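You operate a simulated robot arm through the tools that you are given. There is no shell and no other tool.

You run a simulated two-armed robot. Do the job below in one go: nothing can be reset, and whatever is moved stays where it is left.

JOB
Snap the unlatched grey box shut, label it size XL and push it to the yellow bar.
Fine: feed the label with its slider.

It is judged by the outcome, as a careful person would: the job done as asked, and still so three seconds after it is handed in. It fails if anything else is knocked over, pushed out of place, dropped, spilled or broken.

ROBOT AND FRAMES
Two 7-joint arms with fingered hands on one trunk that stands fixed in place. Base frame: the origin is at the foot of the trunk, x ahead of it, y to its left, z up; the work surface is at about z = 860. Readings come in mm, rad, newtons and seconds.
The left shoulder is at [117, 187, 1029], the right one opposite. With the tool pointing down near the work surface each hand reaches from about 100 to 860 mm from the base axis, measured 20 degrees to its own side. Payload 3.6 kg a hand.
The TCP of each hand is the grasp point between the finger pads, 26 mm short of the fingertips. In the tool frame z runs along the fingers and y along their closing line. The gripper opens to 88 mm; its body begins 30 mm behind the TCP. The gripper is a hand of 3 fingers: y runs from the thumb to the fingers, the wrist lies at [-17, -98, -164] in the tool frame, and closing takes about 1.5 s.
Orientation is told as [roll, pitch, yaw] about the base's x, y, z axes, in that order, counted from this pose: with the fingers straight down and the wrist toward the robot, the tool's x, y and z point along [0, 1, 0], [1, 0, 0] and [0, 0, -1] of the base frame.

CONTROLS
- The arms move only by the tool jog_arm. It takes "left_deltas", "right_deltas" or both (then of equal length, played together; a hand with none holds still); each is a list of rows, each an object (a shift or turn left out is 0, a gripper value left out holds the last) with "xyz": the shift along the base's x, y, z in mm, a list of three; "delta_rot": the turn, a rotation vector about the base's x, y, z in rad, a list of three; "fingers": the closure in counts, from 0 (fully open) to 255 (shut). In form: [{"xyz": [tx, ty, tz], "delta_rot": [wx, wy, wz], "fingers": fingers}, ...]. A call has 1 to 20 rows; each row shifts and turns the commanded pose from where the row before left it. A row lasts 0.2 s, in which the tool goes at most 50 mm and 0.15 rad; a call with a longer step from one row to the next is refused whole, and so is a gripper value outside its range. A pose out of reach is approached as far as the arm can. The call stops where the force on the tool passes 40 N (or 10 N more than at its start, if that is more) or the arm is blocked; 0.2 s more then pass. The fingers move at their own pace (about 153 mm/s each) and stop on an object; they squeeze with about 31 N. The grip force told is the motor's: it shows also when the fingers shut on nothing. Time passes only in rows, and 0.2 s behind the last, so rows that do not move let the fingers close. The reply holds the time, the measured pose of the TCP, the force on the tool along the base axes, the opening and the grip force, in the units named above and with some noise, with the torque about the TCP (base axes, N m) and any sound that the robot's microphone picked up.
- Cameras (640 x 400 px; columns grow to the right, rows downward): "scene" is now at [261, 4.4, 969.4]; the picture's right is [-0.01, -1.00, -0.00], its down [0.02, -0.00, -1.00] and it looks along [1.00, -0.01, 0.02] (base axes); focal length 214 px, centre (320, 200). "left" rides on the left gripper at [-56, -80, -102] in its tool frame; the picture's right is [-0.73, -0.32, 0.60], its down [0.62, -0.66, 0.41] and it looks along [0.27, 0.68, 0.69] (tool axes); focal length 247 px, centre (320, 200). "right" rides on the right gripper at [56, -80, -102] in its tool frame; the picture's right is [-0.73, 0.32, -0.60], its down [-0.62, -0.66, 0.41] and it looks along [-0.27, 0.68, 0.69] (tool axes); focal length 247 px, centre (320, 200).
- capture(camera): a new picture of that camera. The clock stands still meanwhile.
- move_column(by): moves the trunk up (or, below 0, down) by that many mm; the arms and the scene camera ride with it, the base frame stays. It gives what a move gives, with no picture.
- preshape(shape, hand): the hand has 3 fingers and takes this shape, open, in about a second: jaw (thumb against the fingers, like two jaws); tri (thumb and two fingers); tip (a fingertip pinch); poke (one finger out to press); point (the index stretched); flat (the hand flat); cup (the hand cupped); fist (a fist). The gripper value then closes the fingers along that shape, each until it touches; the sizes above hold for jaw. It gives what a move gives, with no picture.
- turn_head(pan, tilt): turns the head with the scene camera to pan (to the left, within 1.047 rad either way) and tilt (down, from -0.506 to 1.204), counted from straight ahead of the robot (the tilt from the chest, where the trunk bows). It gives what a move gives.
- pixel_to_xyz(camera, pixels): for up to 12 pixels [column, row] of the newest picture of that camera ("zoom" is the newest enlarged one), the place [x, y, z] in the base frame of the surface seen there, good to about 2 mm, but the place of the scene camera against the robot may be out by one fixed shift of up to 18 mm in any direction. The clock stands still meanwhile.
- close_up(camera, box): a new picture of the part [left, top, right, bottom] of that camera's present view, enlarged. The clock stands still meanwhile.
- sign_off(): hands the job in; it is judged then, once.

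Unless the task says otherwise, let go and move clear before handing in.

The tools are called after "Emit:" by a JSON object that holds its "name" and its "arguments". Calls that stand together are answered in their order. jog_arm: Moves the arms, as the interface text tells. Its arguments: {"type":"object","properties":{"left_deltas":{"type":"array","items":{"type":"object","properties":{"xyz":{"type":"array","items":{"type":"number"}},"delta_rot":{"type":"array","items":{"type":"number"}},"fingers":{"type":"number"}}}},"right_deltas":{"type":"array","items":{"type":"object","properties":{"xyz":{"type":"array","items":{"type":"number"}},"delta_rot":{"type":"array","items":{"type":"number"}},"fingers":{"type":"number"}}}}},"required":[]} The other tools are called the same way: move_column (by) moves the trunk up or down; preshape (shape, hand) gives the hand a shape; turn_head (pan, tilt) turns the head that bears the scene camera; capture (camera) takes a picture; pixel_to_xyz (camera, pixels) gives the place of the surface under pixels of a picture; close_up (camera, box) takes an enlarged picture of a part of a camera's view; sign_off () hands the job in.

At the start:

```text
time_s: 0.0
left_ee_pos: [534.7, 6.1, 1223.1]
left_tcp_rot: [-0.001, 0.002, 0.002]
left_force: [0.4, 0.1, 0.4]
left_torque: [0.0, -0.03, 0.0]
left_opening: 87.5
left_grip_force: 0.1
left_shape: jaw
right_ee_pos: [368.5, -379.6, 1139.5]
right_tcp_rot: [-0.001, 0.002, 0.001]
right_force: [-0.2, -0.4, -0.8]
right_torque: [0.04, -0.02, -0.01]
right_opening: 88.0
right_grip_force: 0.1
right_shape: jaw
trunk travel left (down, up): [-175.0, 582.0]
head pan, tilt (commanded): [-0.009, -0.024]
```

scene: 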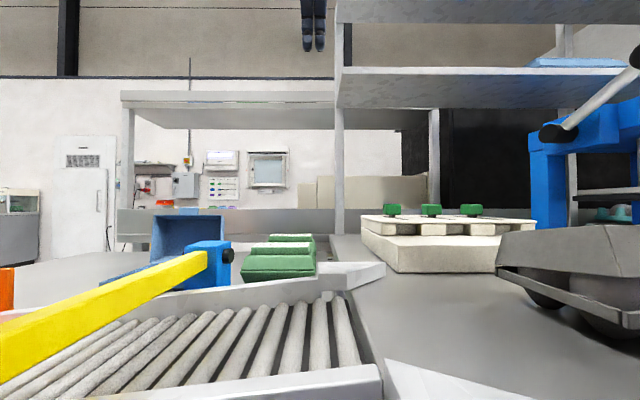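
right: 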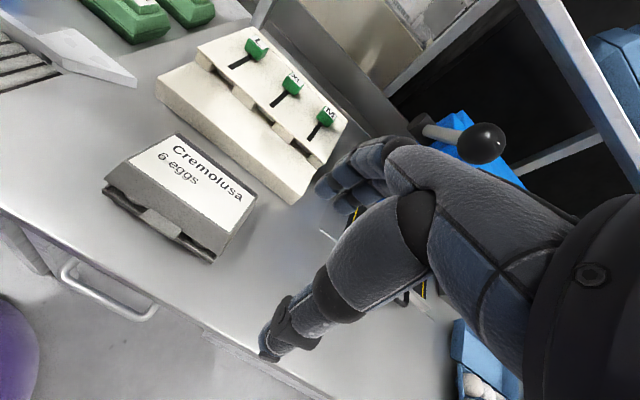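
left: 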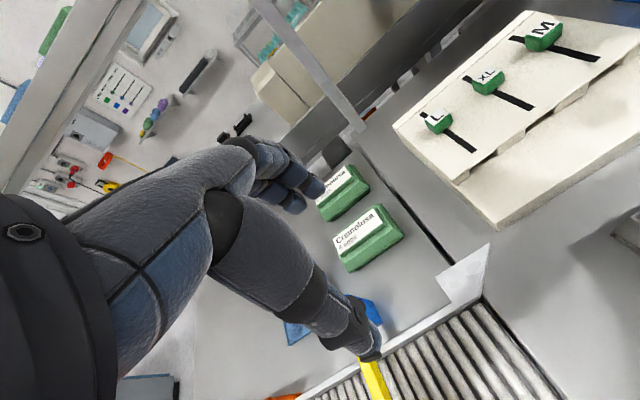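

The pictures show a grey box (right camera near 180,195), a label dispenser with L, XL and M sliders (left camera 487,80), and a roller conveyor with a yellow bar. I'll tilt the head down for an overview.

Emit:
{"name": "turn_head", "arguments": {"pan": -0.3, "tilt": 0.6}}

Emit:
{"name": "capture", "arguments": {"camera": "scene"}}

Emit:
{"name": "close_up", "arguments": {"camera": "right", "box": [80, 0, 400, 280]}}

Emit:
{"name": "close_up", "arguments": {"camera": "left", "box": [380, 0, 640, 240]}}

```text
time_s: 1.0
left_ee_pos: [535.1, 5.6, 1223.3]
left_tcp_rot: [-0.001, 0.003, 0.002]
left_force: [-0.3, -0.5, 0.2]
left_torque: [-0.02, -0.03, 0.01]
left_opening: 87.6
left_grip_force: 0.2
left_shape: jaw
right_ee_pos: [369.0, -379.7, 1138.8]
right_tcp_rot: [0.0, 0.0, 0.0]
right_force: [1.1, 0.1, -0.4]
right_torque: [-0.01, -0.02, 0.01]
right_opening: 87.6
right_grip_force: 0.1
right_shape: jaw
trunk travel left (down, up): [-175.0, 582.0]
head pan, tilt (commanded): [-0.3, 0.6]
```

```text
taken
```

scene: 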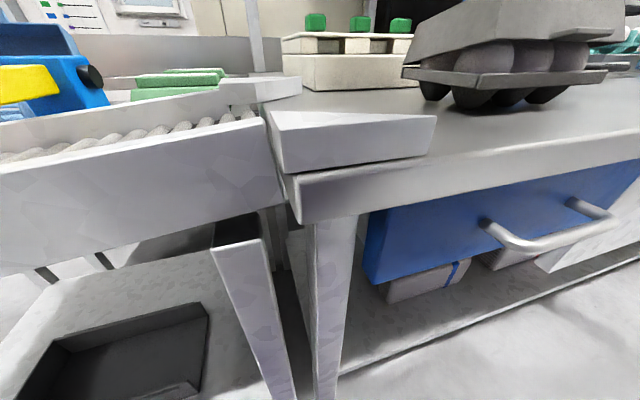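

```text
1.43 times, centred on (240, 140) of right
```

zoom: 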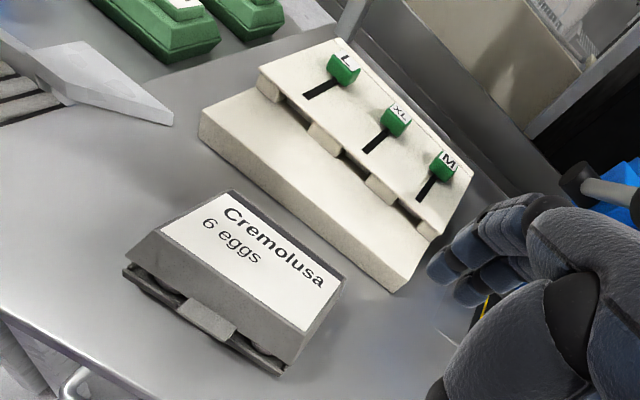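

```text
1.67 times, centred on (510, 120) of left
```

zoom: 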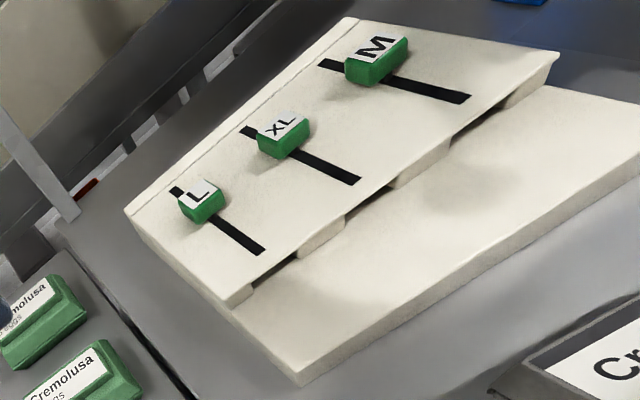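

The box and the dispenser with its three sliders and slots are clear in the zooms; I'll take fresh camera pictures and measure key points.

Emit:
{"name": "capture", "arguments": {"camera": "right"}}

Emit:
{"name": "pixel_to_xyz", "arguments": {"camera": "right", "pixels": [[178, 133], [255, 197], [214, 260], [106, 187], [160, 222], [180, 185], [291, 86], [275, 104], [256, 48], [325, 117], [293, 200], [160, 80]]}}

Emit:
{"name": "turn_head", "arguments": {"pan": -0.3, "tilt": 0.0}}

Emit:
{"name": "capture", "arguments": {"camera": "scene"}}

```text
taken
```

right: 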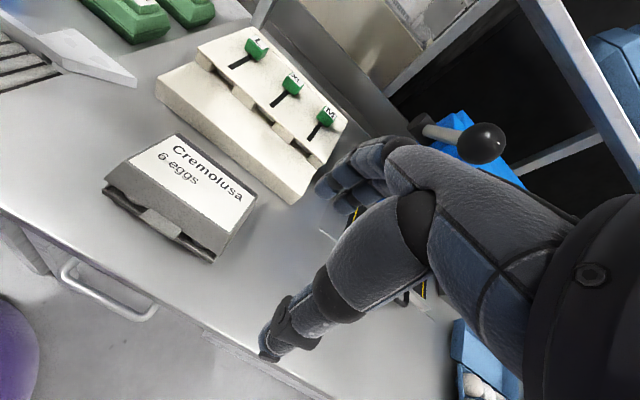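

```text
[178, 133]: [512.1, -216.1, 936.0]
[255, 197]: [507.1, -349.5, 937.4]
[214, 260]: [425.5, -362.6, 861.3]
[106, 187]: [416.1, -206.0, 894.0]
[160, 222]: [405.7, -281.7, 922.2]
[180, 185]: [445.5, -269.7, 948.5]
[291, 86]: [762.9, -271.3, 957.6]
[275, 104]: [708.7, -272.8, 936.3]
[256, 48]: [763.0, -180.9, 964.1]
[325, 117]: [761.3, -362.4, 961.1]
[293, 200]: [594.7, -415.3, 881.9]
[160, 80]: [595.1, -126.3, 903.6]
```

```text
time_s: 2.0
left_ee_pos: [535.4, 6.4, 1222.6]
left_tcp_rot: [0.0, 0.002, 0.002]
left_force: [-0.9, 0.1, 0.4]
left_torque: [0.03, 0.02, -0.02]
left_opening: 87.8
left_grip_force: 0.0
left_shape: jaw
right_ee_pos: [369.5, -379.9, 1138.7]
right_tcp_rot: [0.001, 0.001, 0.0]
right_force: [-0.4, -1.0, 0.1]
right_torque: [0.0, 0.02, -0.01]
right_opening: 87.7
right_grip_force: 0.0
right_shape: jaw
trunk travel left (down, up): [-175.0, 582.0]
head pan, tilt (commanded): [-0.3, 0.0]
```

```text
taken
```

scene: 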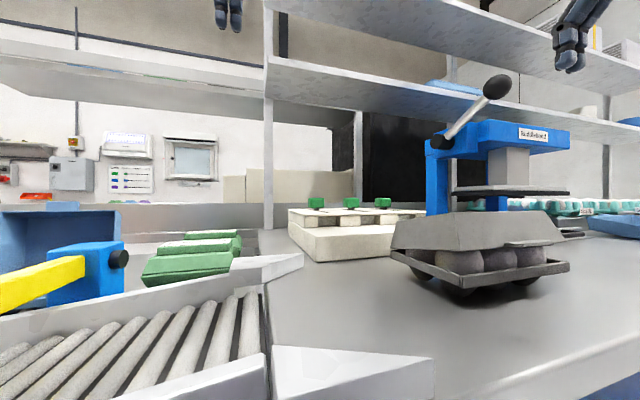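

The scene view shows the open front of the box with eggs (around 480,262) and a blue press with a lever at right (530,135). I'll zoom into the press and dispenser and the yellow bar.

Emit:
{"name": "close_up", "arguments": {"camera": "scene", "box": [380, 60, 640, 320]}}

Emit:
{"name": "close_up", "arguments": {"camera": "scene", "box": [0, 120, 440, 400]}}

Emit:
{"name": "turn_head", "arguments": {"pan": -1.0, "tilt": 0.2}}

Emit:
{"name": "capture", "arguments": {"camera": "scene"}}

Emit:
{"name": "turn_head", "arguments": {"pan": 0.7, "tilt": 0.2}}

Emit:
{"name": "capture", "arguments": {"camera": "scene"}}

```text
1.54 times, centred on (510, 190) of scene
```

zoom: 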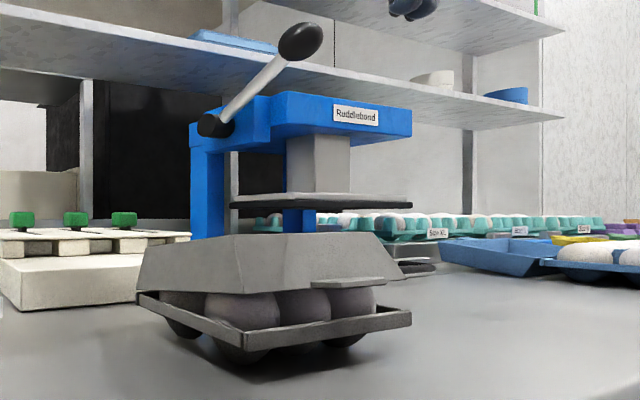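

```text
1.43 times, centred on (220, 260) of scene
```

zoom: 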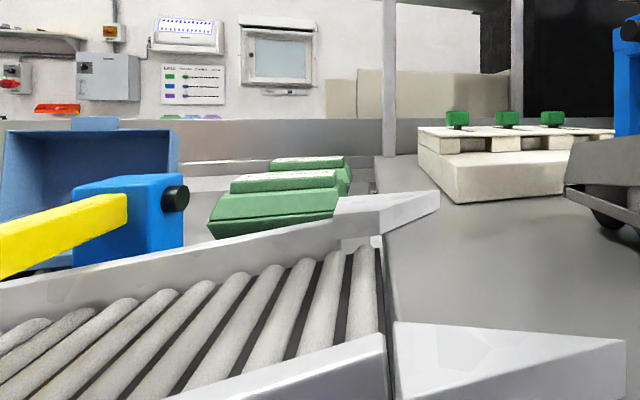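

```text
time_s: 3.1
left_ee_pos: [533.7, 7.4, 1224.6]
left_tcp_rot: [0.001, 0.002, 0.003]
left_force: [0.1, -0.7, 0.0]
left_torque: [0.0, 0.0, 0.04]
left_opening: 87.9
left_grip_force: 0.0
left_shape: jaw
right_ee_pos: [368.9, -378.4, 1139.4]
right_tcp_rot: [-0.002, 0.0, -0.001]
right_force: [0.4, -0.6, -0.1]
right_torque: [0.03, -0.01, 0.01]
right_opening: 87.8
right_grip_force: 0.1
right_shape: jaw
trunk travel left (down, up): [-175.0, 582.0]
head pan, tilt (commanded): [-1.0, 0.201]
```

```text
taken
```

scene: 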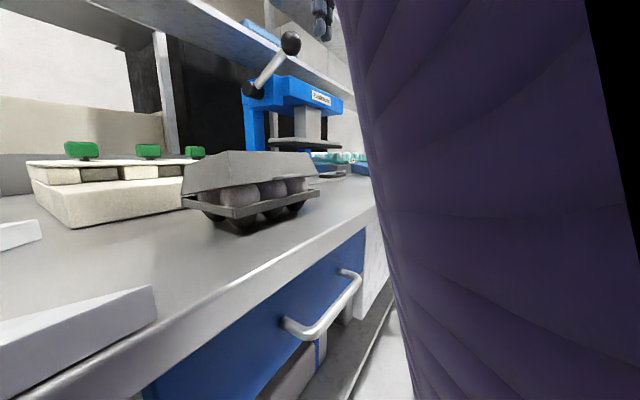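

```text
time_s: 4.8
left_ee_pos: [536.3, 5.8, 1223.0]
left_tcp_rot: [-0.001, 0.002, 0.002]
left_force: [0.0, 0.3, 0.1]
left_torque: [0.0, 0.0, -0.02]
left_opening: 87.6
left_grip_force: 0.2
left_shape: jaw
right_ee_pos: [369.2, -380.8, 1139.4]
right_tcp_rot: [0.0, -0.001, 0.0]
right_force: [0.2, -0.1, -0.5]
right_torque: [0.01, 0.02, 0.02]
right_opening: 87.9
right_grip_force: 0.0
right_shape: jaw
trunk travel left (down, up): [-175.0, 582.0]
head pan, tilt (commanded): [0.7, 0.201]
```

```text
taken
```

scene: 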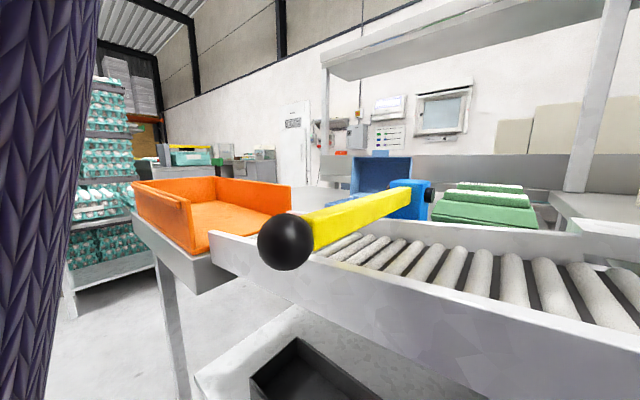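

The yellow bar is a gate across the conveyor with a black ball on its near end (285,240). I'll look at the wall sign and raise the trunk a bit for a better view after checking shelf positions.

Emit:
{"name": "turn_head", "arguments": {"pan": 0.25, "tilt": 0.0}}

Emit:
{"name": "capture", "arguments": {"camera": "scene"}}

Emit:
{"name": "close_up", "arguments": {"camera": "left", "box": [60, 50, 180, 130]}}

Emit:
{"name": "close_up", "arguments": {"camera": "right", "box": [90, 110, 290, 270]}}

```text
time_s: 5.7
left_ee_pos: [535.3, 6.6, 1224.0]
left_tcp_rot: [0.0, 0.002, 0.001]
left_force: [0.0, -0.4, 0.7]
left_torque: [0.0, 0.01, -0.01]
left_opening: 87.6
left_grip_force: 0.0
left_shape: jaw
right_ee_pos: [368.8, -380.3, 1139.0]
right_tcp_rot: [0.001, -0.001, 0.0]
right_force: [-0.7, 0.2, -0.5]
right_torque: [-0.01, 0.0, 0.01]
right_opening: 87.8
right_grip_force: 0.2
right_shape: jaw
trunk travel left (down, up): [-175.0, 582.0]
head pan, tilt (commanded): [0.25, 0.0]
```

```text
taken
```

scene: 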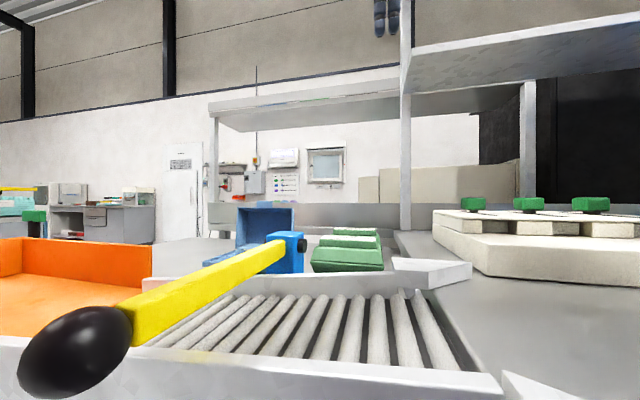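

```text
5.00 times, centred on (120, 90) of left
```

zoom: 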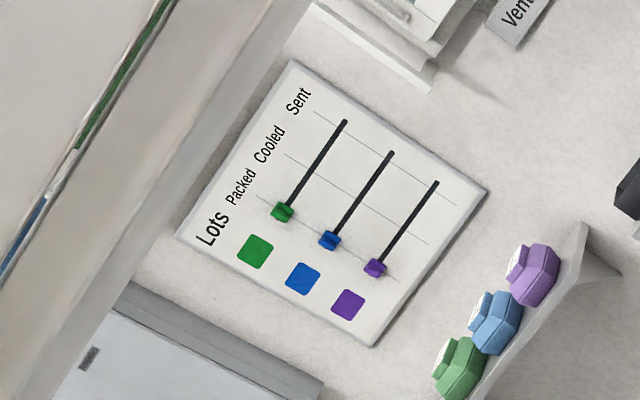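

```text
2.50 times, centred on (190, 190) of right
```

zoom: 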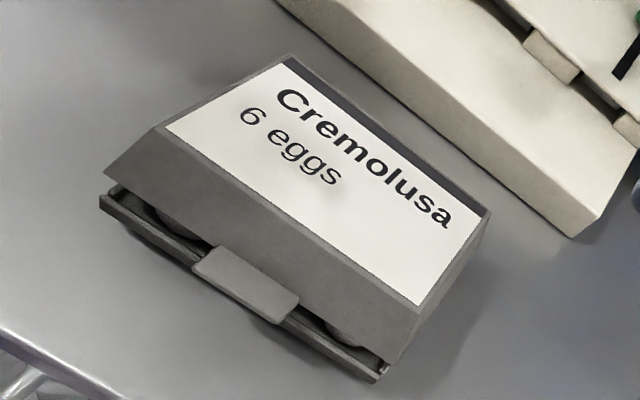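

The wall chart is only lot tracking, and the box zoom shows the front latch tab at (245,285) with the lid ajar. I'll measure shelf, bar, conveyor points in the scene image.

Emit:
{"name": "pixel_to_xyz", "arguments": {"camera": "scene", "pixels": [[560, 50], [440, 96], [300, 100], [405, 220], [80, 350], [220, 280], [300, 240], [380, 300], [300, 310], [430, 265], [345, 245], [480, 390]]}}

Emit:
{"name": "capture", "arguments": {"camera": "left"}}

Emit:
{"name": "pixel_to_xyz", "arguments": {"camera": "left", "pixels": [[487, 82], [515, 96], [530, 108], [470, 78], [437, 125], [545, 40], [530, 10], [395, 125], [458, 180], [495, 228], [565, 160], [520, 140]]}}

```text
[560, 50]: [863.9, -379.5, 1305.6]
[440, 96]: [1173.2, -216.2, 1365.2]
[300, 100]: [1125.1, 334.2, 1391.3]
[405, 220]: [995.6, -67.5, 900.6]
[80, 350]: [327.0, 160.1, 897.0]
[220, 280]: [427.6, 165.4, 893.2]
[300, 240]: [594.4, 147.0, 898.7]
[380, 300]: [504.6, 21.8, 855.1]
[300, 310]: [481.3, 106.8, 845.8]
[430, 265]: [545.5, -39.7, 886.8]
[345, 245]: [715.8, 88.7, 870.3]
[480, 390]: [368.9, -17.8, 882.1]
```

```text
taken
```

left: 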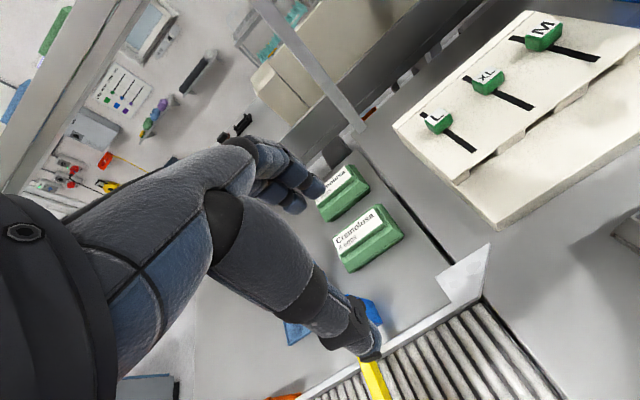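

```text
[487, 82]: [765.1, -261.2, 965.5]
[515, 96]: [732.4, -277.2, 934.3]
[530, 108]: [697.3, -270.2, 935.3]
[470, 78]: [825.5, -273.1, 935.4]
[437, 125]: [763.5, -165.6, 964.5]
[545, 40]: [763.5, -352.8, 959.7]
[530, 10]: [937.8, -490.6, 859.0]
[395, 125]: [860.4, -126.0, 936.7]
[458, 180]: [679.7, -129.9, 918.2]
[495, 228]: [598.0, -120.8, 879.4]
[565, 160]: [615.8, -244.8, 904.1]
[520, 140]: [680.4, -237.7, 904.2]
```

Key geometry: dispenser top z≈936, ledge z≈904 from x 595 to 680, XL knob near [764,-268,962]; the shelf starts at x≈864, so raising the trunk is clear. I'll raise it and look down.

Emit:
{"name": "move_column", "arguments": {"by": 250}}

Emit:
{"name": "turn_head", "arguments": {"pan": -0.35, "tilt": 0.7}}

Emit:
{"name": "capture", "arguments": {"camera": "scene"}}

```text
time_s: 8.3
left_ee_pos: [536.4, 5.7, 1473.6]
left_tcp_rot: [-0.001, 0.003, 0.002]
left_force: [-0.9, -0.2, 0.7]
left_torque: [0.0, -0.01, 0.0]
left_opening: 87.7
left_grip_force: 0.1
left_shape: jaw
right_ee_pos: [369.1, -380.5, 1387.7]
right_tcp_rot: [-0.001, 0.0, -0.001]
right_force: [-0.4, -0.2, -0.4]
right_torque: [0.0, -0.01, 0.02]
right_opening: 87.6
right_grip_force: 0.1
right_shape: jaw
trunk travel left (down, up): [-425.0, 332.0]
head pan, tilt (commanded): [0.25, 0.0]
```

```text
time_s: 9.4
left_ee_pos: [533.9, 5.1, 1473.5]
left_tcp_rot: [-0.001, 0.001, 0.003]
left_force: [-0.1, 0.1, 0.2]
left_torque: [0.0, 0.02, 0.02]
left_opening: 87.6
left_grip_force: 0.0
left_shape: jaw
right_ee_pos: [369.2, -380.5, 1389.8]
right_tcp_rot: [0.001, 0.001, 0.0]
right_force: [0.0, -0.2, 0.4]
right_torque: [0.0, 0.0, 0.0]
right_opening: 87.6
right_grip_force: 0.1
right_shape: jaw
trunk travel left (down, up): [-425.0, 332.0]
head pan, tilt (commanded): [-0.351, 0.7]
```

```text
taken
```

scene: 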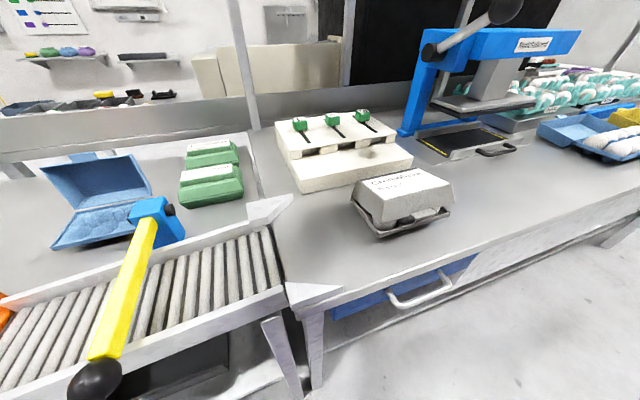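

Now I get an overview. I'll zoom into the box, the dispenser and press, and the conveyor with bar.

Emit:
{"name": "close_up", "arguments": {"camera": "scene", "box": [240, 90, 480, 260]}}

Emit:
{"name": "close_up", "arguments": {"camera": "scene", "box": [0, 130, 360, 400]}}

Emit:
{"name": "close_up", "arguments": {"camera": "scene", "box": [370, 0, 640, 170]}}

```text
2.35 times, centred on (360, 175) of scene
```

zoom: 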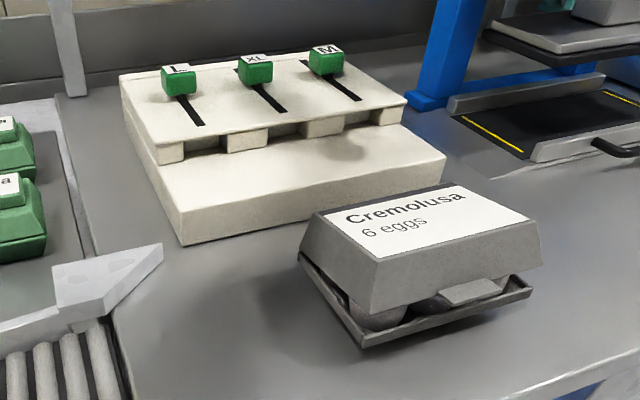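

```text
1.48 times, centred on (180, 265) of scene
```

zoom: 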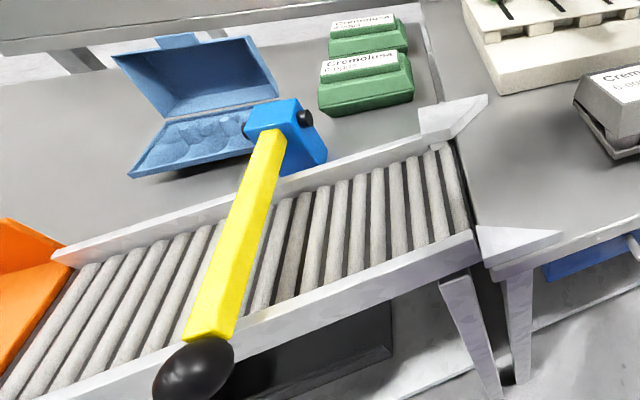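

```text
2.35 times, centred on (505, 85) of scene
```

zoom: 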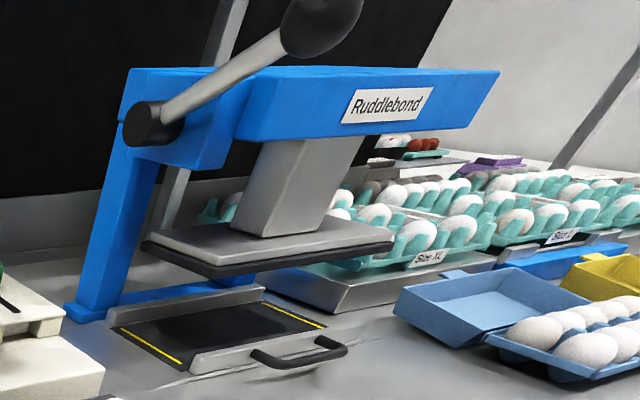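

The box, dispenser slots and the press are now clear. I'll take a right-hand picture from here to measure the box precisely.

Emit:
{"name": "capture", "arguments": {"camera": "right"}}

Emit:
{"name": "close_up", "arguments": {"camera": "right", "box": [140, 100, 300, 220]}}

```text
taken
```

right: 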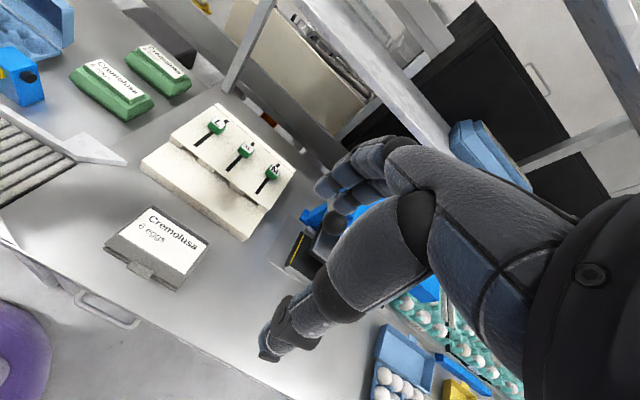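

```text
3.33 times, centred on (220, 160) of right
```

zoom: 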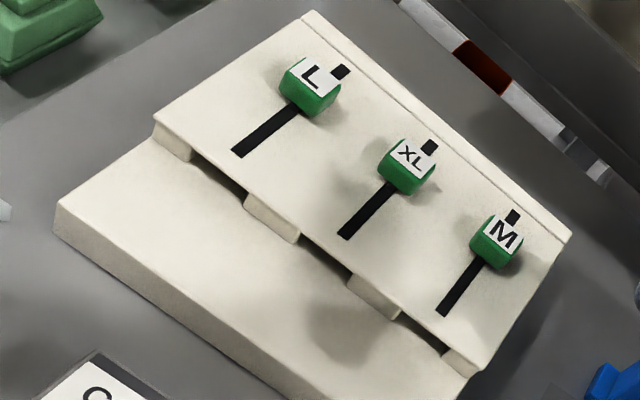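

The zoom shows XL's knob at (408,160), its slot ending in front at (345,237). I'll measure these points and the box.

Emit:
{"name": "pixel_to_xyz", "arguments": {"camera": "zoom", "pixels": [[410, 158], [408, 190], [345, 237], [430, 146], [390, 172], [432, 175], [305, 75], [500, 235], [160, 120], [470, 370], [330, 275], [60, 225]]}}

Emit:
{"name": "close_up", "arguments": {"camera": "right", "box": [90, 190, 230, 305]}}

```text
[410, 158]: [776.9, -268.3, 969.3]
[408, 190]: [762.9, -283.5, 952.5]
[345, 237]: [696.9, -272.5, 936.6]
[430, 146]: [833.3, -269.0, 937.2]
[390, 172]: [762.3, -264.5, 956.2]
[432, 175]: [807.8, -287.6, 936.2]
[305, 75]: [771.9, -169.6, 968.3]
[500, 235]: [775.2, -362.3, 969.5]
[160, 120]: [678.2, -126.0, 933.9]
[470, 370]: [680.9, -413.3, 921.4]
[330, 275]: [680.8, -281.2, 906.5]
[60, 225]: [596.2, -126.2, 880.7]
```

```text
3.48 times, centred on (160, 248) of right
```

zoom: 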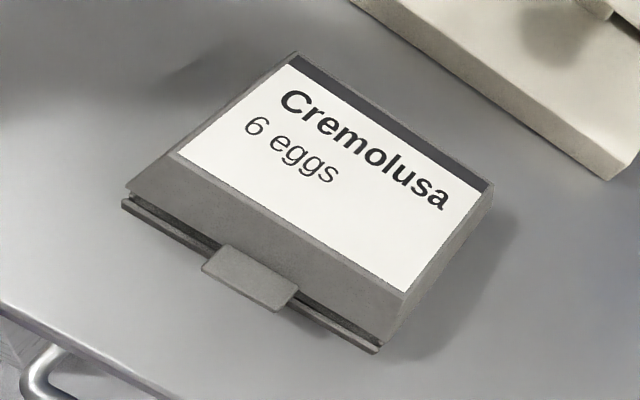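

Knob front face is at x≈762, top z≈969, y≈-268; slot runs x 697–833. Now the box corners in this zoom.

Emit:
{"name": "pixel_to_xyz", "arguments": {"camera": "zoom", "pixels": [[295, 58], [487, 190], [180, 152], [403, 290], [128, 187], [385, 338], [124, 204], [376, 350], [250, 260], [245, 300], [290, 220], [240, 275]]}}

Emit:
{"name": "turn_head", "arguments": {"pan": -0.5, "tilt": 0.8}}

Emit:
{"name": "close_up", "arguments": {"camera": "scene", "box": [200, 60, 440, 210]}}

Emit:
{"name": "pixel_to_xyz", "arguments": {"camera": "zoom", "pixels": [[320, 100], [320, 150], [320, 200], [320, 250], [320, 300], [320, 350]]}}

```text
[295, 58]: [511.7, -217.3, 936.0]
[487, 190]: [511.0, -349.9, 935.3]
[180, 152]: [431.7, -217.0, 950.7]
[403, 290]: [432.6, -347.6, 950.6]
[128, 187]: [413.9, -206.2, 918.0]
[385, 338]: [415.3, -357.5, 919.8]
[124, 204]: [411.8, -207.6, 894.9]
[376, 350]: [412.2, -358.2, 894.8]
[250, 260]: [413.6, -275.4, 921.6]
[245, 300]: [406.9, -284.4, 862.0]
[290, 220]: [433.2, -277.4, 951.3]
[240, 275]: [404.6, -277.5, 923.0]
```

```text
time_s: 10.1
left_ee_pos: [535.1, 6.8, 1474.2]
left_tcp_rot: [0.0, 0.003, 0.001]
left_force: [0.1, -0.1, -0.7]
left_torque: [-0.01, 0.0, 0.01]
left_opening: 87.7
left_grip_force: 0.1
left_shape: jaw
right_ee_pos: [369.2, -380.2, 1388.7]
right_tcp_rot: [0.0, 0.001, 0.001]
right_force: [-0.4, 0.2, 0.4]
right_torque: [0.03, -0.01, 0.02]
right_opening: 87.5
right_grip_force: 0.0
right_shape: jaw
trunk travel left (down, up): [-425.0, 332.0]
head pan, tilt (commanded): [-0.499, 0.799]
```

```text
2.67 times, centred on (320, 135) of scene
```

zoom: 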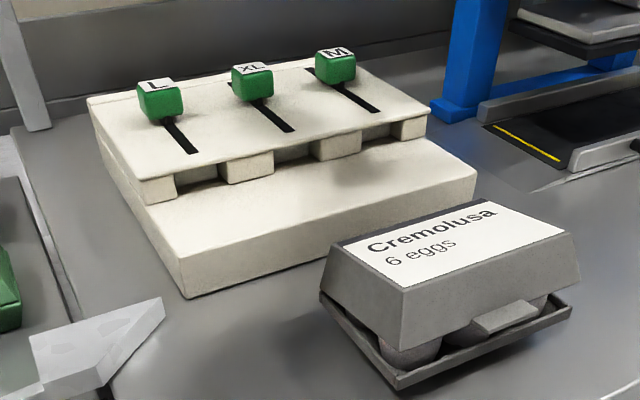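

```text
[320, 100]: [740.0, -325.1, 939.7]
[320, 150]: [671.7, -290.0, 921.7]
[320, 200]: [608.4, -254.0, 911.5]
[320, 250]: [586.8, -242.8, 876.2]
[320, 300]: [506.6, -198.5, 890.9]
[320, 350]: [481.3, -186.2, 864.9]
```

The lid's front edge sits at z≈919 with the base rim at 895, so it needs about 24 mm of closing; top face front edge is at x≈432. I'll bring the right hand, fingers shut, above the lid's front centre.

Emit:
{"name": "jog_arm", "arguments": {"right_deltas": [{"xyz": [7.7, 10.9, -42], "fingers": 255}, {"xyz": [7.7, 10.9, -42]}, {"xyz": [7.7, 10.9, -42]}, {"xyz": [7.7, 10.9, -42]}, {"xyz": [7.7, 10.9, -42]}, {"xyz": [7.7, 10.9, -42]}, {"xyz": [7.7, 10.9, -42]}, {"xyz": [7.7, 10.9, -42]}, {"xyz": [7.7, 10.9, -42]}, {"xyz": [0, 0, 0]}, {"xyz": [0, 0, 0]}]}}

Emit:
{"name": "capture", "arguments": {"camera": "right"}}

Emit:
{"name": "capture", "arguments": {"camera": "scene"}}

```text
time_s: 12.5
left_ee_pos: [535.7, 6.9, 1472.1]
left_tcp_rot: [0.0, 0.001, 0.003]
left_force: [0.3, 0.5, 0.1]
left_torque: [-0.03, 0.01, -0.01]
left_opening: 87.8
left_grip_force: 0.1
left_shape: jaw
right_ee_pos: [439.1, -281.7, 1011.4]
right_tcp_rot: [0.001, -0.001, 0.002]
right_force: [0.7, -0.3, -0.1]
right_torque: [0.02, 0.01, -0.03]
right_opening: 0.2
right_grip_force: 30.9
right_shape: jaw
trunk travel left (down, up): [-425.0, 332.0]
head pan, tilt (commanded): [-0.499, 0.799]
```

```text
taken
```

right: 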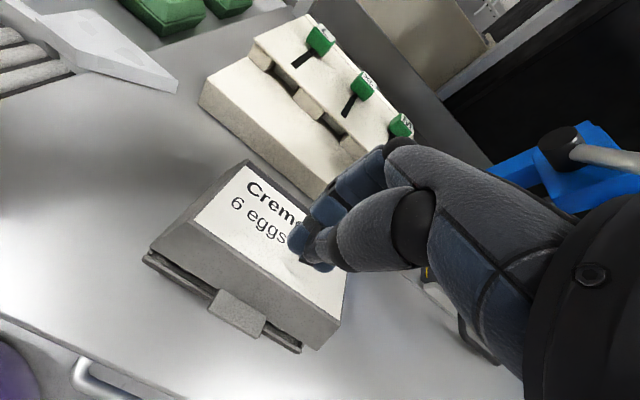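

```text
taken
```

scene: 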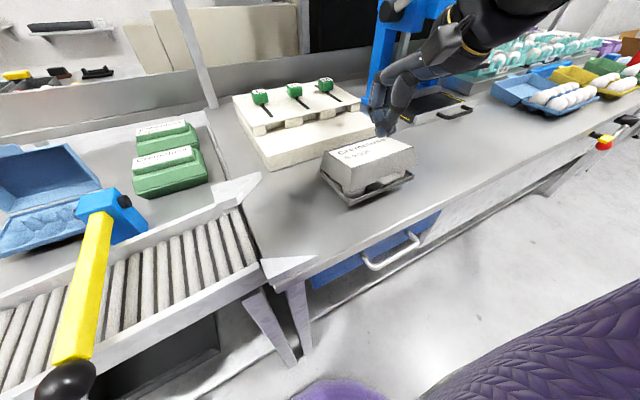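

The hand is above the lid (fingertips near (320,262) in the right view). I'll descend and press in small steps, watching force and sound.

Emit:
{"name": "jog_arm", "arguments": {"right_deltas": [{"xyz": [0, 0, -25]}, {"xyz": [0, 0, -6]}, {"xyz": [0, 0, -4]}, {"xyz": [0, 0, -4]}, {"xyz": [0, 0, -4]}, {"xyz": [0, 0, -4]}]}}

Emit:
{"name": "capture", "arguments": {"camera": "right"}}

```text
time_s: 13.9
left_ee_pos: [534.7, 6.6, 1473.6]
left_tcp_rot: [-0.001, 0.002, 0.003]
left_force: [-0.8, 0.2, -0.9]
left_torque: [0.0, -0.02, -0.01]
left_opening: 87.6
left_grip_force: 0.0
left_shape: jaw
right_ee_pos: [437.4, -282.6, 965.1]
right_tcp_rot: [0.001, 0.0, 0.002]
right_force: [-0.8, 1.4, 2.1]
right_torque: [0.01, 0.04, 0.0]
right_opening: 0.2
right_grip_force: 31.2
right_shape: jaw
trunk travel left (down, up): [-425.0, 332.0]
head pan, tilt (commanded): [-0.499, 0.799]
```

```text
taken
```

right: 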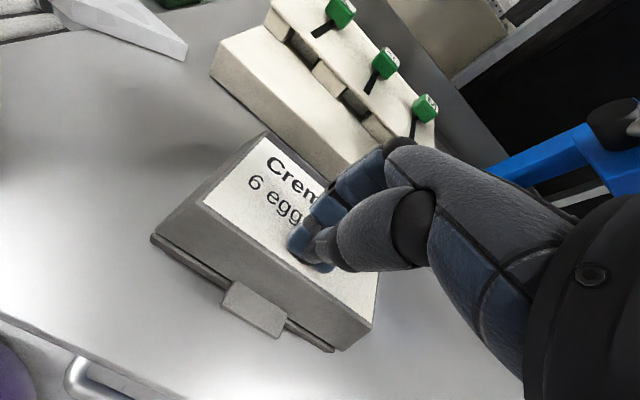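

The lid is yielding under about 2 N at TCP z 965 and the gap at the front is narrowing. I'll keep pressing in small steps.

Emit:
{"name": "jog_arm", "arguments": {"right_deltas": [{"xyz": [0, 0, -3]}, {"xyz": [0, 0, -3]}, {"xyz": [0, 0, -3]}, {"xyz": [0, 0, -3]}]}}

Emit:
{"name": "capture", "arguments": {"camera": "right"}}

```text
time_s: 14.9
left_ee_pos: [530.8, 6.5, 1475.4]
left_tcp_rot: [0.0, -0.001, 0.002]
left_force: [-1.1, -1.0, -0.2]
left_torque: [-0.02, -0.01, -0.04]
left_opening: 87.5
left_grip_force: 0.1
left_shape: jaw
right_ee_pos: [438.6, -281.3, 955.0]
right_tcp_rot: [0.001, -0.01, 0.0]
right_force: [-3.5, -8.1, 36.5]
right_torque: [-0.14, 0.24, 0.0]
right_opening: 0.0
right_grip_force: 30.6
right_shape: jaw
trunk travel left (down, up): [-425.0, 332.0]
head pan, tilt (commanded): [-0.499, 0.799]
```

```text
taken
```

right: 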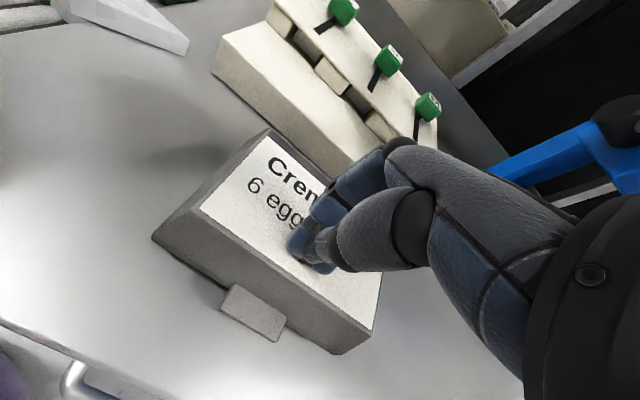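

Force reached 36 N and the gap looks closed, but no click was reported. I'll lift off and see whether the lid stays down.

Emit:
{"name": "jog_arm", "arguments": {"right_deltas": [{"xyz": [0, 0, 10]}, {"xyz": [0, 0, 30]}, {"xyz": [0, -20, 30]}, {"xyz": [0, -30, 20]}, {"xyz": [0, -40, 0]}]}}

Emit:
{"name": "capture", "arguments": {"camera": "right"}}

Emit:
{"name": "close_up", "arguments": {"camera": "scene", "box": [290, 100, 450, 220]}}

```text
time_s: 16.1
left_ee_pos: [535.6, 5.0, 1473.1]
left_tcp_rot: [0.001, 0.0, 0.003]
left_force: [-0.1, 0.0, -0.7]
left_torque: [0.01, -0.02, 0.01]
left_opening: 87.5
left_grip_force: 0.0
left_shape: jaw
right_ee_pos: [437.6, -371.9, 1039.9]
right_tcp_rot: [0.002, 0.0, 0.001]
right_force: [0.4, -0.5, -0.3]
right_torque: [0.04, -0.01, 0.0]
right_opening: 0.0
right_grip_force: 31.0
right_shape: jaw
trunk travel left (down, up): [-425.0, 332.0]
head pan, tilt (commanded): [-0.499, 0.799]
```

```text
taken
```

right: 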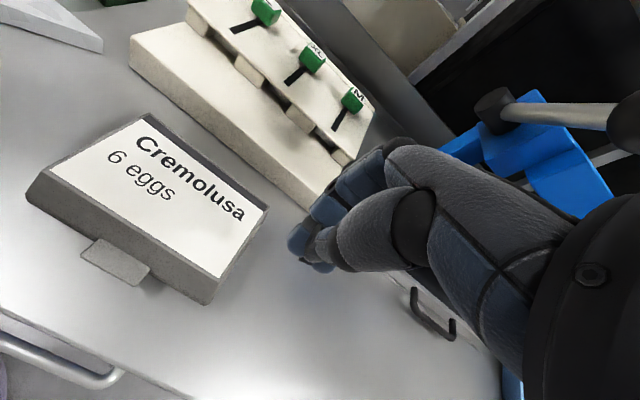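

```text
3.33 times, centred on (370, 160) of scene
```

zoom: 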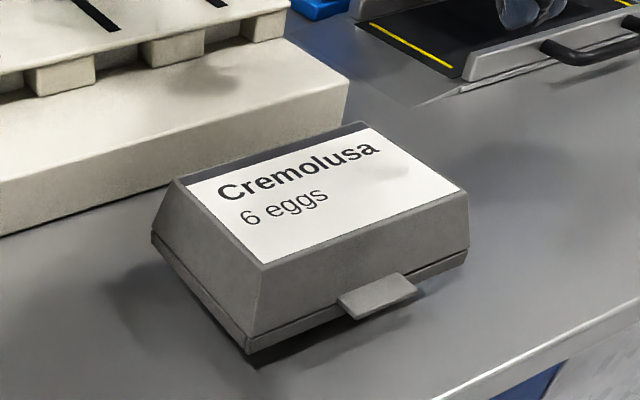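

The lid now stays down with the seam closed in the zoom (seam around (330,320)). I'll verify heights and compare with the closed green boxes for how a latched tab looks.

Emit:
{"name": "pixel_to_xyz", "arguments": {"camera": "right", "pixels": [[150, 118], [265, 205], [55, 170], [213, 272], [28, 192], [208, 295], [115, 255], [130, 280], [115, 245], [160, 180]]}}

Emit:
{"name": "close_up", "arguments": {"camera": "right", "box": [10, 100, 290, 320]}}

Emit:
{"name": "capture", "arguments": {"camera": "left"}}

Emit:
{"name": "close_up", "arguments": {"camera": "scene", "box": [100, 100, 260, 220]}}

```text
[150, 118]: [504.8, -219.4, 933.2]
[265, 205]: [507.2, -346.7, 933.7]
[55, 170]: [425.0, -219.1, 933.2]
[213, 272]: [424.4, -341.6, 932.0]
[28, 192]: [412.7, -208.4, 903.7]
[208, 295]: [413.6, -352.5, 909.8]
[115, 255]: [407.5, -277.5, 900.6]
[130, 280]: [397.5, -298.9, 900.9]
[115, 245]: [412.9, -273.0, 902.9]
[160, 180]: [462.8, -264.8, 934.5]
```

```text
1.82 times, centred on (150, 210) of right
```

zoom: 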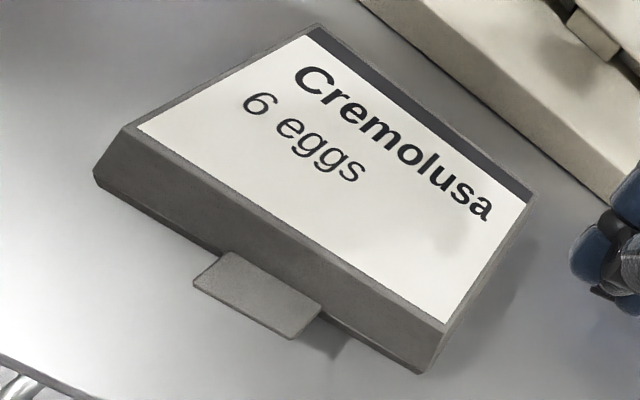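

```text
taken
```

left: 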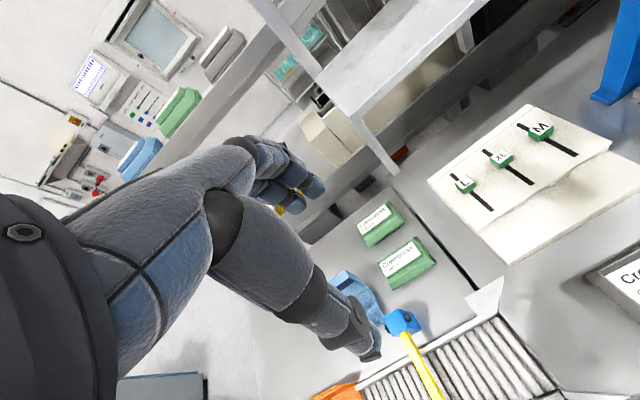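

```text
3.33 times, centred on (180, 160) of scene
```

zoom: 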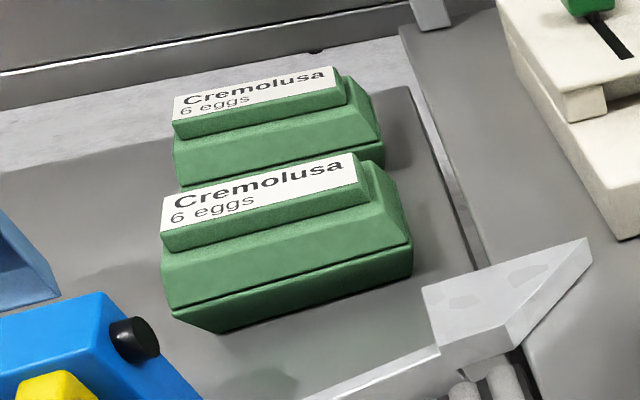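

The lid top is level (z≈933 front and back), so it's closed, but I heard no click. I'll press again nearer the front edge, above the tab, until the force limit to make sure it snaps.

Emit:
{"name": "jog_arm", "arguments": {"right_deltas": [{"xyz": [-4, 45, 0]}, {"xyz": [-4, 45, 0]}, {"xyz": [0, 0, -45]}, {"xyz": [0, 0, -25]}, {"xyz": [0, 0, -8]}, {"xyz": [0, 0, -3]}, {"xyz": [0, 0, -2]}, {"xyz": [0, 0, -2]}, {"xyz": [0, 0, -2]}, {"xyz": [0, 0, -2]}, {"xyz": [0, 0, -2]}, {"xyz": [0, 0, -2]}]}}

Emit:
{"name": "capture", "arguments": {"camera": "right"}}

```text
time_s: 18.6
left_ee_pos: [531.4, 7.6, 1474.1]
left_tcp_rot: [0.001, -0.001, 0.001]
left_force: [0.3, -0.2, 0.5]
left_torque: [0.0, -0.06, 0.0]
left_opening: 87.6
left_grip_force: 0.1
left_shape: jaw
right_ee_pos: [433.4, -280.3, 957.6]
right_tcp_rot: [0.001, -0.021, 0.001]
right_force: [-1.6, -0.7, 18.8]
right_torque: [-0.08, 0.41, 0.01]
right_opening: 0.0
right_grip_force: 31.2
right_shape: jaw
trunk travel left (down, up): [-425.0, 332.0]
head pan, tilt (commanded): [-0.499, 0.799]
stopped in row 12 (right hand): the force on the tool passed its limit at 42 N (the readings are from after the stop); the commanded pose is now the measured one
```

```text
taken
```

right: 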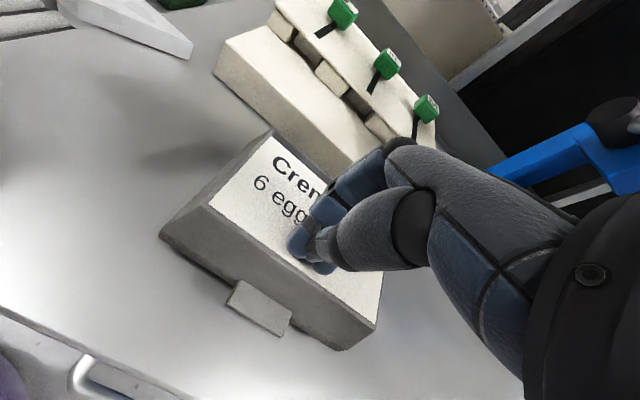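

The press stopped at 42 N, still no sound. I'll retreat upward and inspect the seam and tab at high zoom.

Emit:
{"name": "jog_arm", "arguments": {"right_deltas": [{"xyz": [0, 0, 20]}, {"xyz": [0, 0, 45]}, {"xyz": [0, -20, 45]}, {"xyz": [0, -30, 35]}, {"xyz": [0, -45, 20]}, {"xyz": [0, -45, 20]}]}}

Emit:
{"name": "close_up", "arguments": {"camera": "scene", "box": [320, 140, 420, 210]}}

Emit:
{"name": "capture", "arguments": {"camera": "right"}}

```text
time_s: 20.0
left_ee_pos: [534.5, 6.6, 1473.9]
left_tcp_rot: [0.003, 0.002, 0.002]
left_force: [0.3, 0.1, -1.3]
left_torque: [0.03, 0.02, 0.0]
left_opening: 87.5
left_grip_force: 0.0
left_shape: jaw
right_ee_pos: [432.2, -420.8, 1136.8]
right_tcp_rot: [0.002, -0.007, 0.001]
right_force: [-0.1, -0.1, 0.1]
right_torque: [0.04, -0.02, -0.03]
right_opening: 0.0
right_grip_force: 31.0
right_shape: jaw
trunk travel left (down, up): [-425.0, 332.0]
head pan, tilt (commanded): [-0.499, 0.799]
```

```text
5.71 times, centred on (370, 175) of scene
```

zoom: 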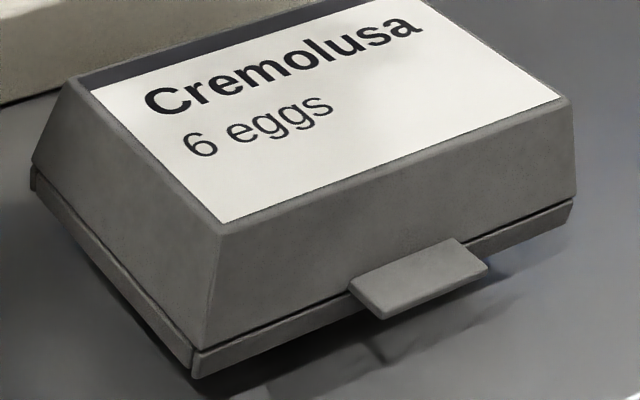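

```text
taken
```

right: 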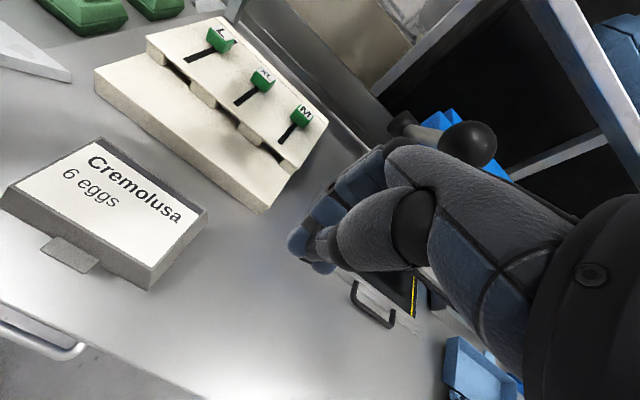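

The seam is tight and the lid has stayed shut for seconds, so it holds. Next I check the press position for clearance before reaching for the XL slider.

Emit:
{"name": "pixel_to_xyz", "arguments": {"camera": "right", "pixels": [[468, 140], [400, 122], [455, 118], [495, 168], [375, 305], [262, 82], [250, 95], [413, 290]]}}

Emit:
{"name": "turn_head", "arguments": {"pan": -0.6, "tilt": 0.45}}

Emit:
{"name": "capture", "arguments": {"camera": "scene"}}

Emit:
{"name": "pixel_to_xyz", "arguments": {"camera": "scene", "pixels": [[320, 200], [400, 100], [450, 150], [500, 100], [350, 120], [250, 200], [420, 60], [480, 60]]}}

```text
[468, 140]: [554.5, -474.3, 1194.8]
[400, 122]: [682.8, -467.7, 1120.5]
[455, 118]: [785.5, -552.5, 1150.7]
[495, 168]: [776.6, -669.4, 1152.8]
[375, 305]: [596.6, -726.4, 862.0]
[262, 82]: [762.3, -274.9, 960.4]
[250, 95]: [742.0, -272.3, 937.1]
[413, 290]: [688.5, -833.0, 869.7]
```

```text
time_s: 20.8
left_ee_pos: [535.8, 6.2, 1473.4]
left_tcp_rot: [0.0, 0.001, 0.002]
left_force: [0.0, -0.3, -0.2]
left_torque: [0.0, 0.01, -0.01]
left_opening: 87.4
left_grip_force: 0.1
left_shape: jaw
right_ee_pos: [432.2, -420.3, 1135.7]
right_tcp_rot: [-0.002, -0.01, 0.0]
right_force: [-1.0, 0.2, 0.2]
right_torque: [0.01, -0.02, -0.02]
right_opening: 0.0
right_grip_force: 30.8
right_shape: jaw
trunk travel left (down, up): [-425.0, 332.0]
head pan, tilt (commanded): [-0.6, 0.45]
```

```text
taken
```

scene: 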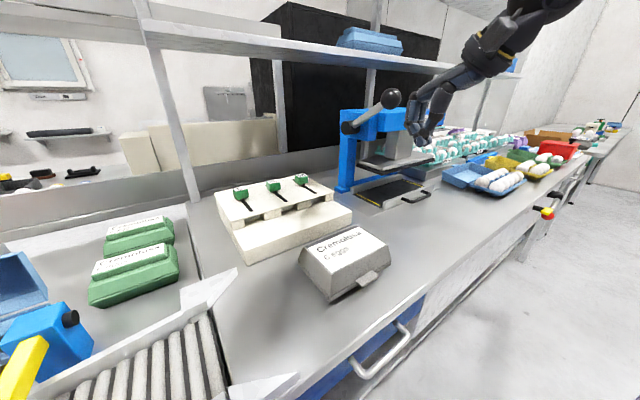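

```text
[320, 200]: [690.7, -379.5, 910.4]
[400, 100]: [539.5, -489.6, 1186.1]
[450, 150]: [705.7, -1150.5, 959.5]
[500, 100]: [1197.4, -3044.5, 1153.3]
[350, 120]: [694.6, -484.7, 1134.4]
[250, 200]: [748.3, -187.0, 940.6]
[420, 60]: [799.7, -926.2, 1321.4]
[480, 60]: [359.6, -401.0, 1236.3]
```

The press lever's ball is at about [550,-480,1190], well to the right of the path I need. I'll open the fingers and bring the right hand above the XL knob at x 775, y -268.

Emit:
{"name": "jog_arm", "arguments": {"right_deltas": [{"xyz": [5, 38, -10], "fingers": 0}, {"xyz": [5, 38, -10]}, {"xyz": [5, 38, -10]}, {"xyz": [5, 38, -10]}, {"xyz": [46, 0, -5]}, {"xyz": [46, 0, -5]}, {"xyz": [46, 0, -5]}, {"xyz": [46, 0, -5]}, {"xyz": [46, 0, -5]}, {"xyz": [46, 0, -5]}, {"xyz": [46, 0, -5]}, {"xyz": [0, 0, 0]}]}}

Emit:
{"name": "capture", "arguments": {"camera": "right"}}

Emit:
{"name": "capture", "arguments": {"camera": "scene"}}

```text
time_s: 23.4
left_ee_pos: [535.9, 6.7, 1472.2]
left_tcp_rot: [-0.001, 0.001, 0.002]
left_force: [-0.4, 0.1, -0.8]
left_torque: [-0.01, -0.03, -0.02]
left_opening: 87.8
left_grip_force: 0.2
left_shape: jaw
right_ee_pos: [661.8, -304.1, 1104.6]
right_tcp_rot: [0.001, -0.009, 0.0]
right_force: [0.0, -0.7, 0.2]
right_torque: [0.03, -0.01, 0.01]
right_opening: 87.6
right_grip_force: 0.2
right_shape: jaw
right hand out of reach, approached as far as the arm can: row 9, 10, 11
trunk travel left (down, up): [-425.0, 332.0]
head pan, tilt (commanded): [-0.6, 0.45]
```

```text
taken
```

right: 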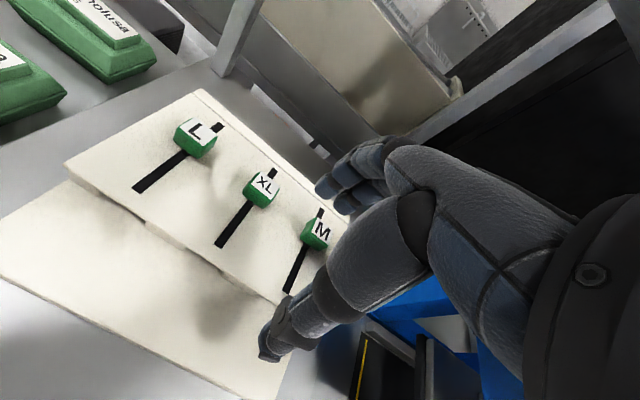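

```text
taken
```

scene: 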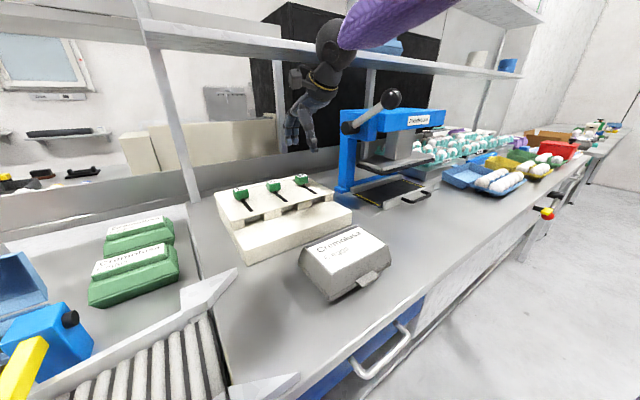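

The reply says x≈662 is as far as the raised arm gets, so the trunk height limits reach. I'll draw the hand back and up, then lower the trunk to its original height.

Emit:
{"name": "jog_arm", "arguments": {"right_deltas": [{"xyz": [-30, 2, 31]}, {"xyz": [-30, 2, 31]}, {"xyz": [-30, 2, 31]}, {"xyz": [-30, 2, 31]}, {"xyz": [-30, 2, 31]}, {"xyz": [-30, 2, 31]}]}}

Emit:
{"name": "capture", "arguments": {"camera": "scene"}}

```text
time_s: 24.8
left_ee_pos: [533.1, 5.7, 1475.4]
left_tcp_rot: [0.0, -0.001, 0.001]
left_force: [-1.1, -0.3, -0.1]
left_torque: [-0.03, 0.01, 0.03]
left_opening: 87.9
left_grip_force: 0.1
left_shape: jaw
right_ee_pos: [479.7, -292.0, 1286.4]
right_tcp_rot: [0.0, -0.008, 0.0]
right_force: [-0.3, -0.2, 0.6]
right_torque: [0.0, 0.03, 0.01]
right_opening: 87.8
right_grip_force: 0.1
right_shape: jaw
trunk travel left (down, up): [-425.0, 332.0]
head pan, tilt (commanded): [-0.6, 0.45]
```

```text
taken
```

scene: 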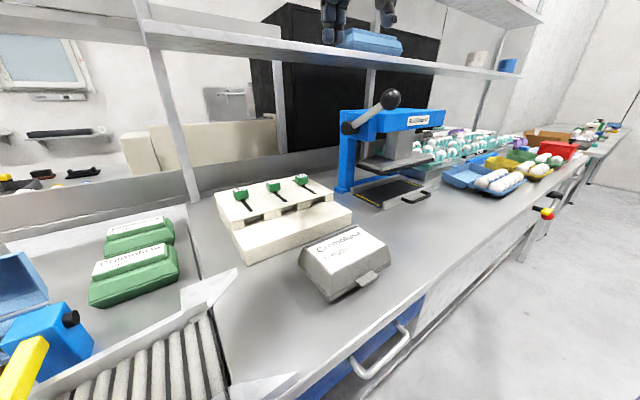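

The path down is clear. I'll lower the trunk by 230 mm so the hand ends about z 1056.

Emit:
{"name": "move_column", "arguments": {"by": -230}}

Emit:
{"name": "jog_arm", "arguments": {"right_deltas": [{"xyz": [40, 4, 2]}, {"xyz": [40, 4, 2]}, {"xyz": [40, 4, 2]}, {"xyz": [40, 4, 2]}, {"xyz": [40, 4, 2]}, {"xyz": [40, 3, 2]}, {"xyz": [40, 0, 2]}, {"xyz": [15, 0, 0]}]}}

Emit:
{"name": "capture", "arguments": {"camera": "right"}}

```text
time_s: 27.2
left_ee_pos: [535.0, 5.4, 1244.3]
left_tcp_rot: [-0.001, 0.0, 0.001]
left_force: [-0.2, -0.4, -0.8]
left_torque: [0.0, 0.01, 0.01]
left_opening: 87.7
left_grip_force: 0.1
left_shape: jaw
right_ee_pos: [480.5, -290.5, 1059.2]
right_tcp_rot: [0.002, -0.008, 0.0]
right_force: [0.2, 0.1, 0.0]
right_torque: [-0.04, -0.03, 0.02]
right_opening: 87.5
right_grip_force: 0.2
right_shape: jaw
trunk travel left (down, up): [-195.0, 562.0]
head pan, tilt (commanded): [-0.6, 0.45]
```

```text
time_s: 29.0
left_ee_pos: [536.8, 5.9, 1242.3]
left_tcp_rot: [0.0, 0.002, 0.0]
left_force: [0.3, -0.8, 0.2]
left_torque: [-0.02, 0.01, 0.01]
left_opening: 87.4
left_grip_force: 0.1
left_shape: jaw
right_ee_pos: [721.5, -279.3, 1069.7]
right_tcp_rot: [0.001, -0.006, 0.0]
right_force: [0.4, -1.3, 0.3]
right_torque: [0.02, 0.02, 0.0]
right_opening: 87.5
right_grip_force: 0.0
right_shape: jaw
right hand out of reach, approached as far as the arm can: row 6, 7, 8
trunk travel left (down, up): [-195.0, 562.0]
head pan, tilt (commanded): [-0.6, 0.45]
```

```text
taken
```

right: 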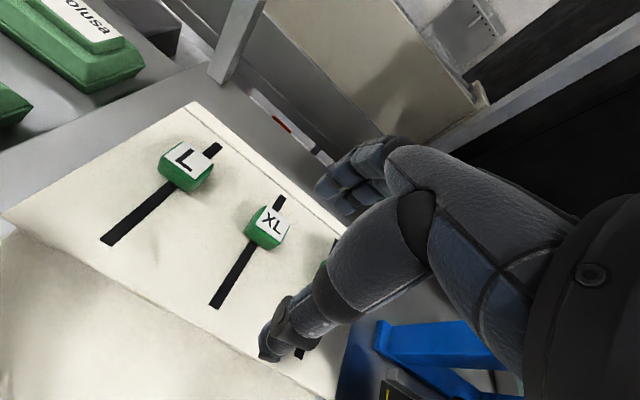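

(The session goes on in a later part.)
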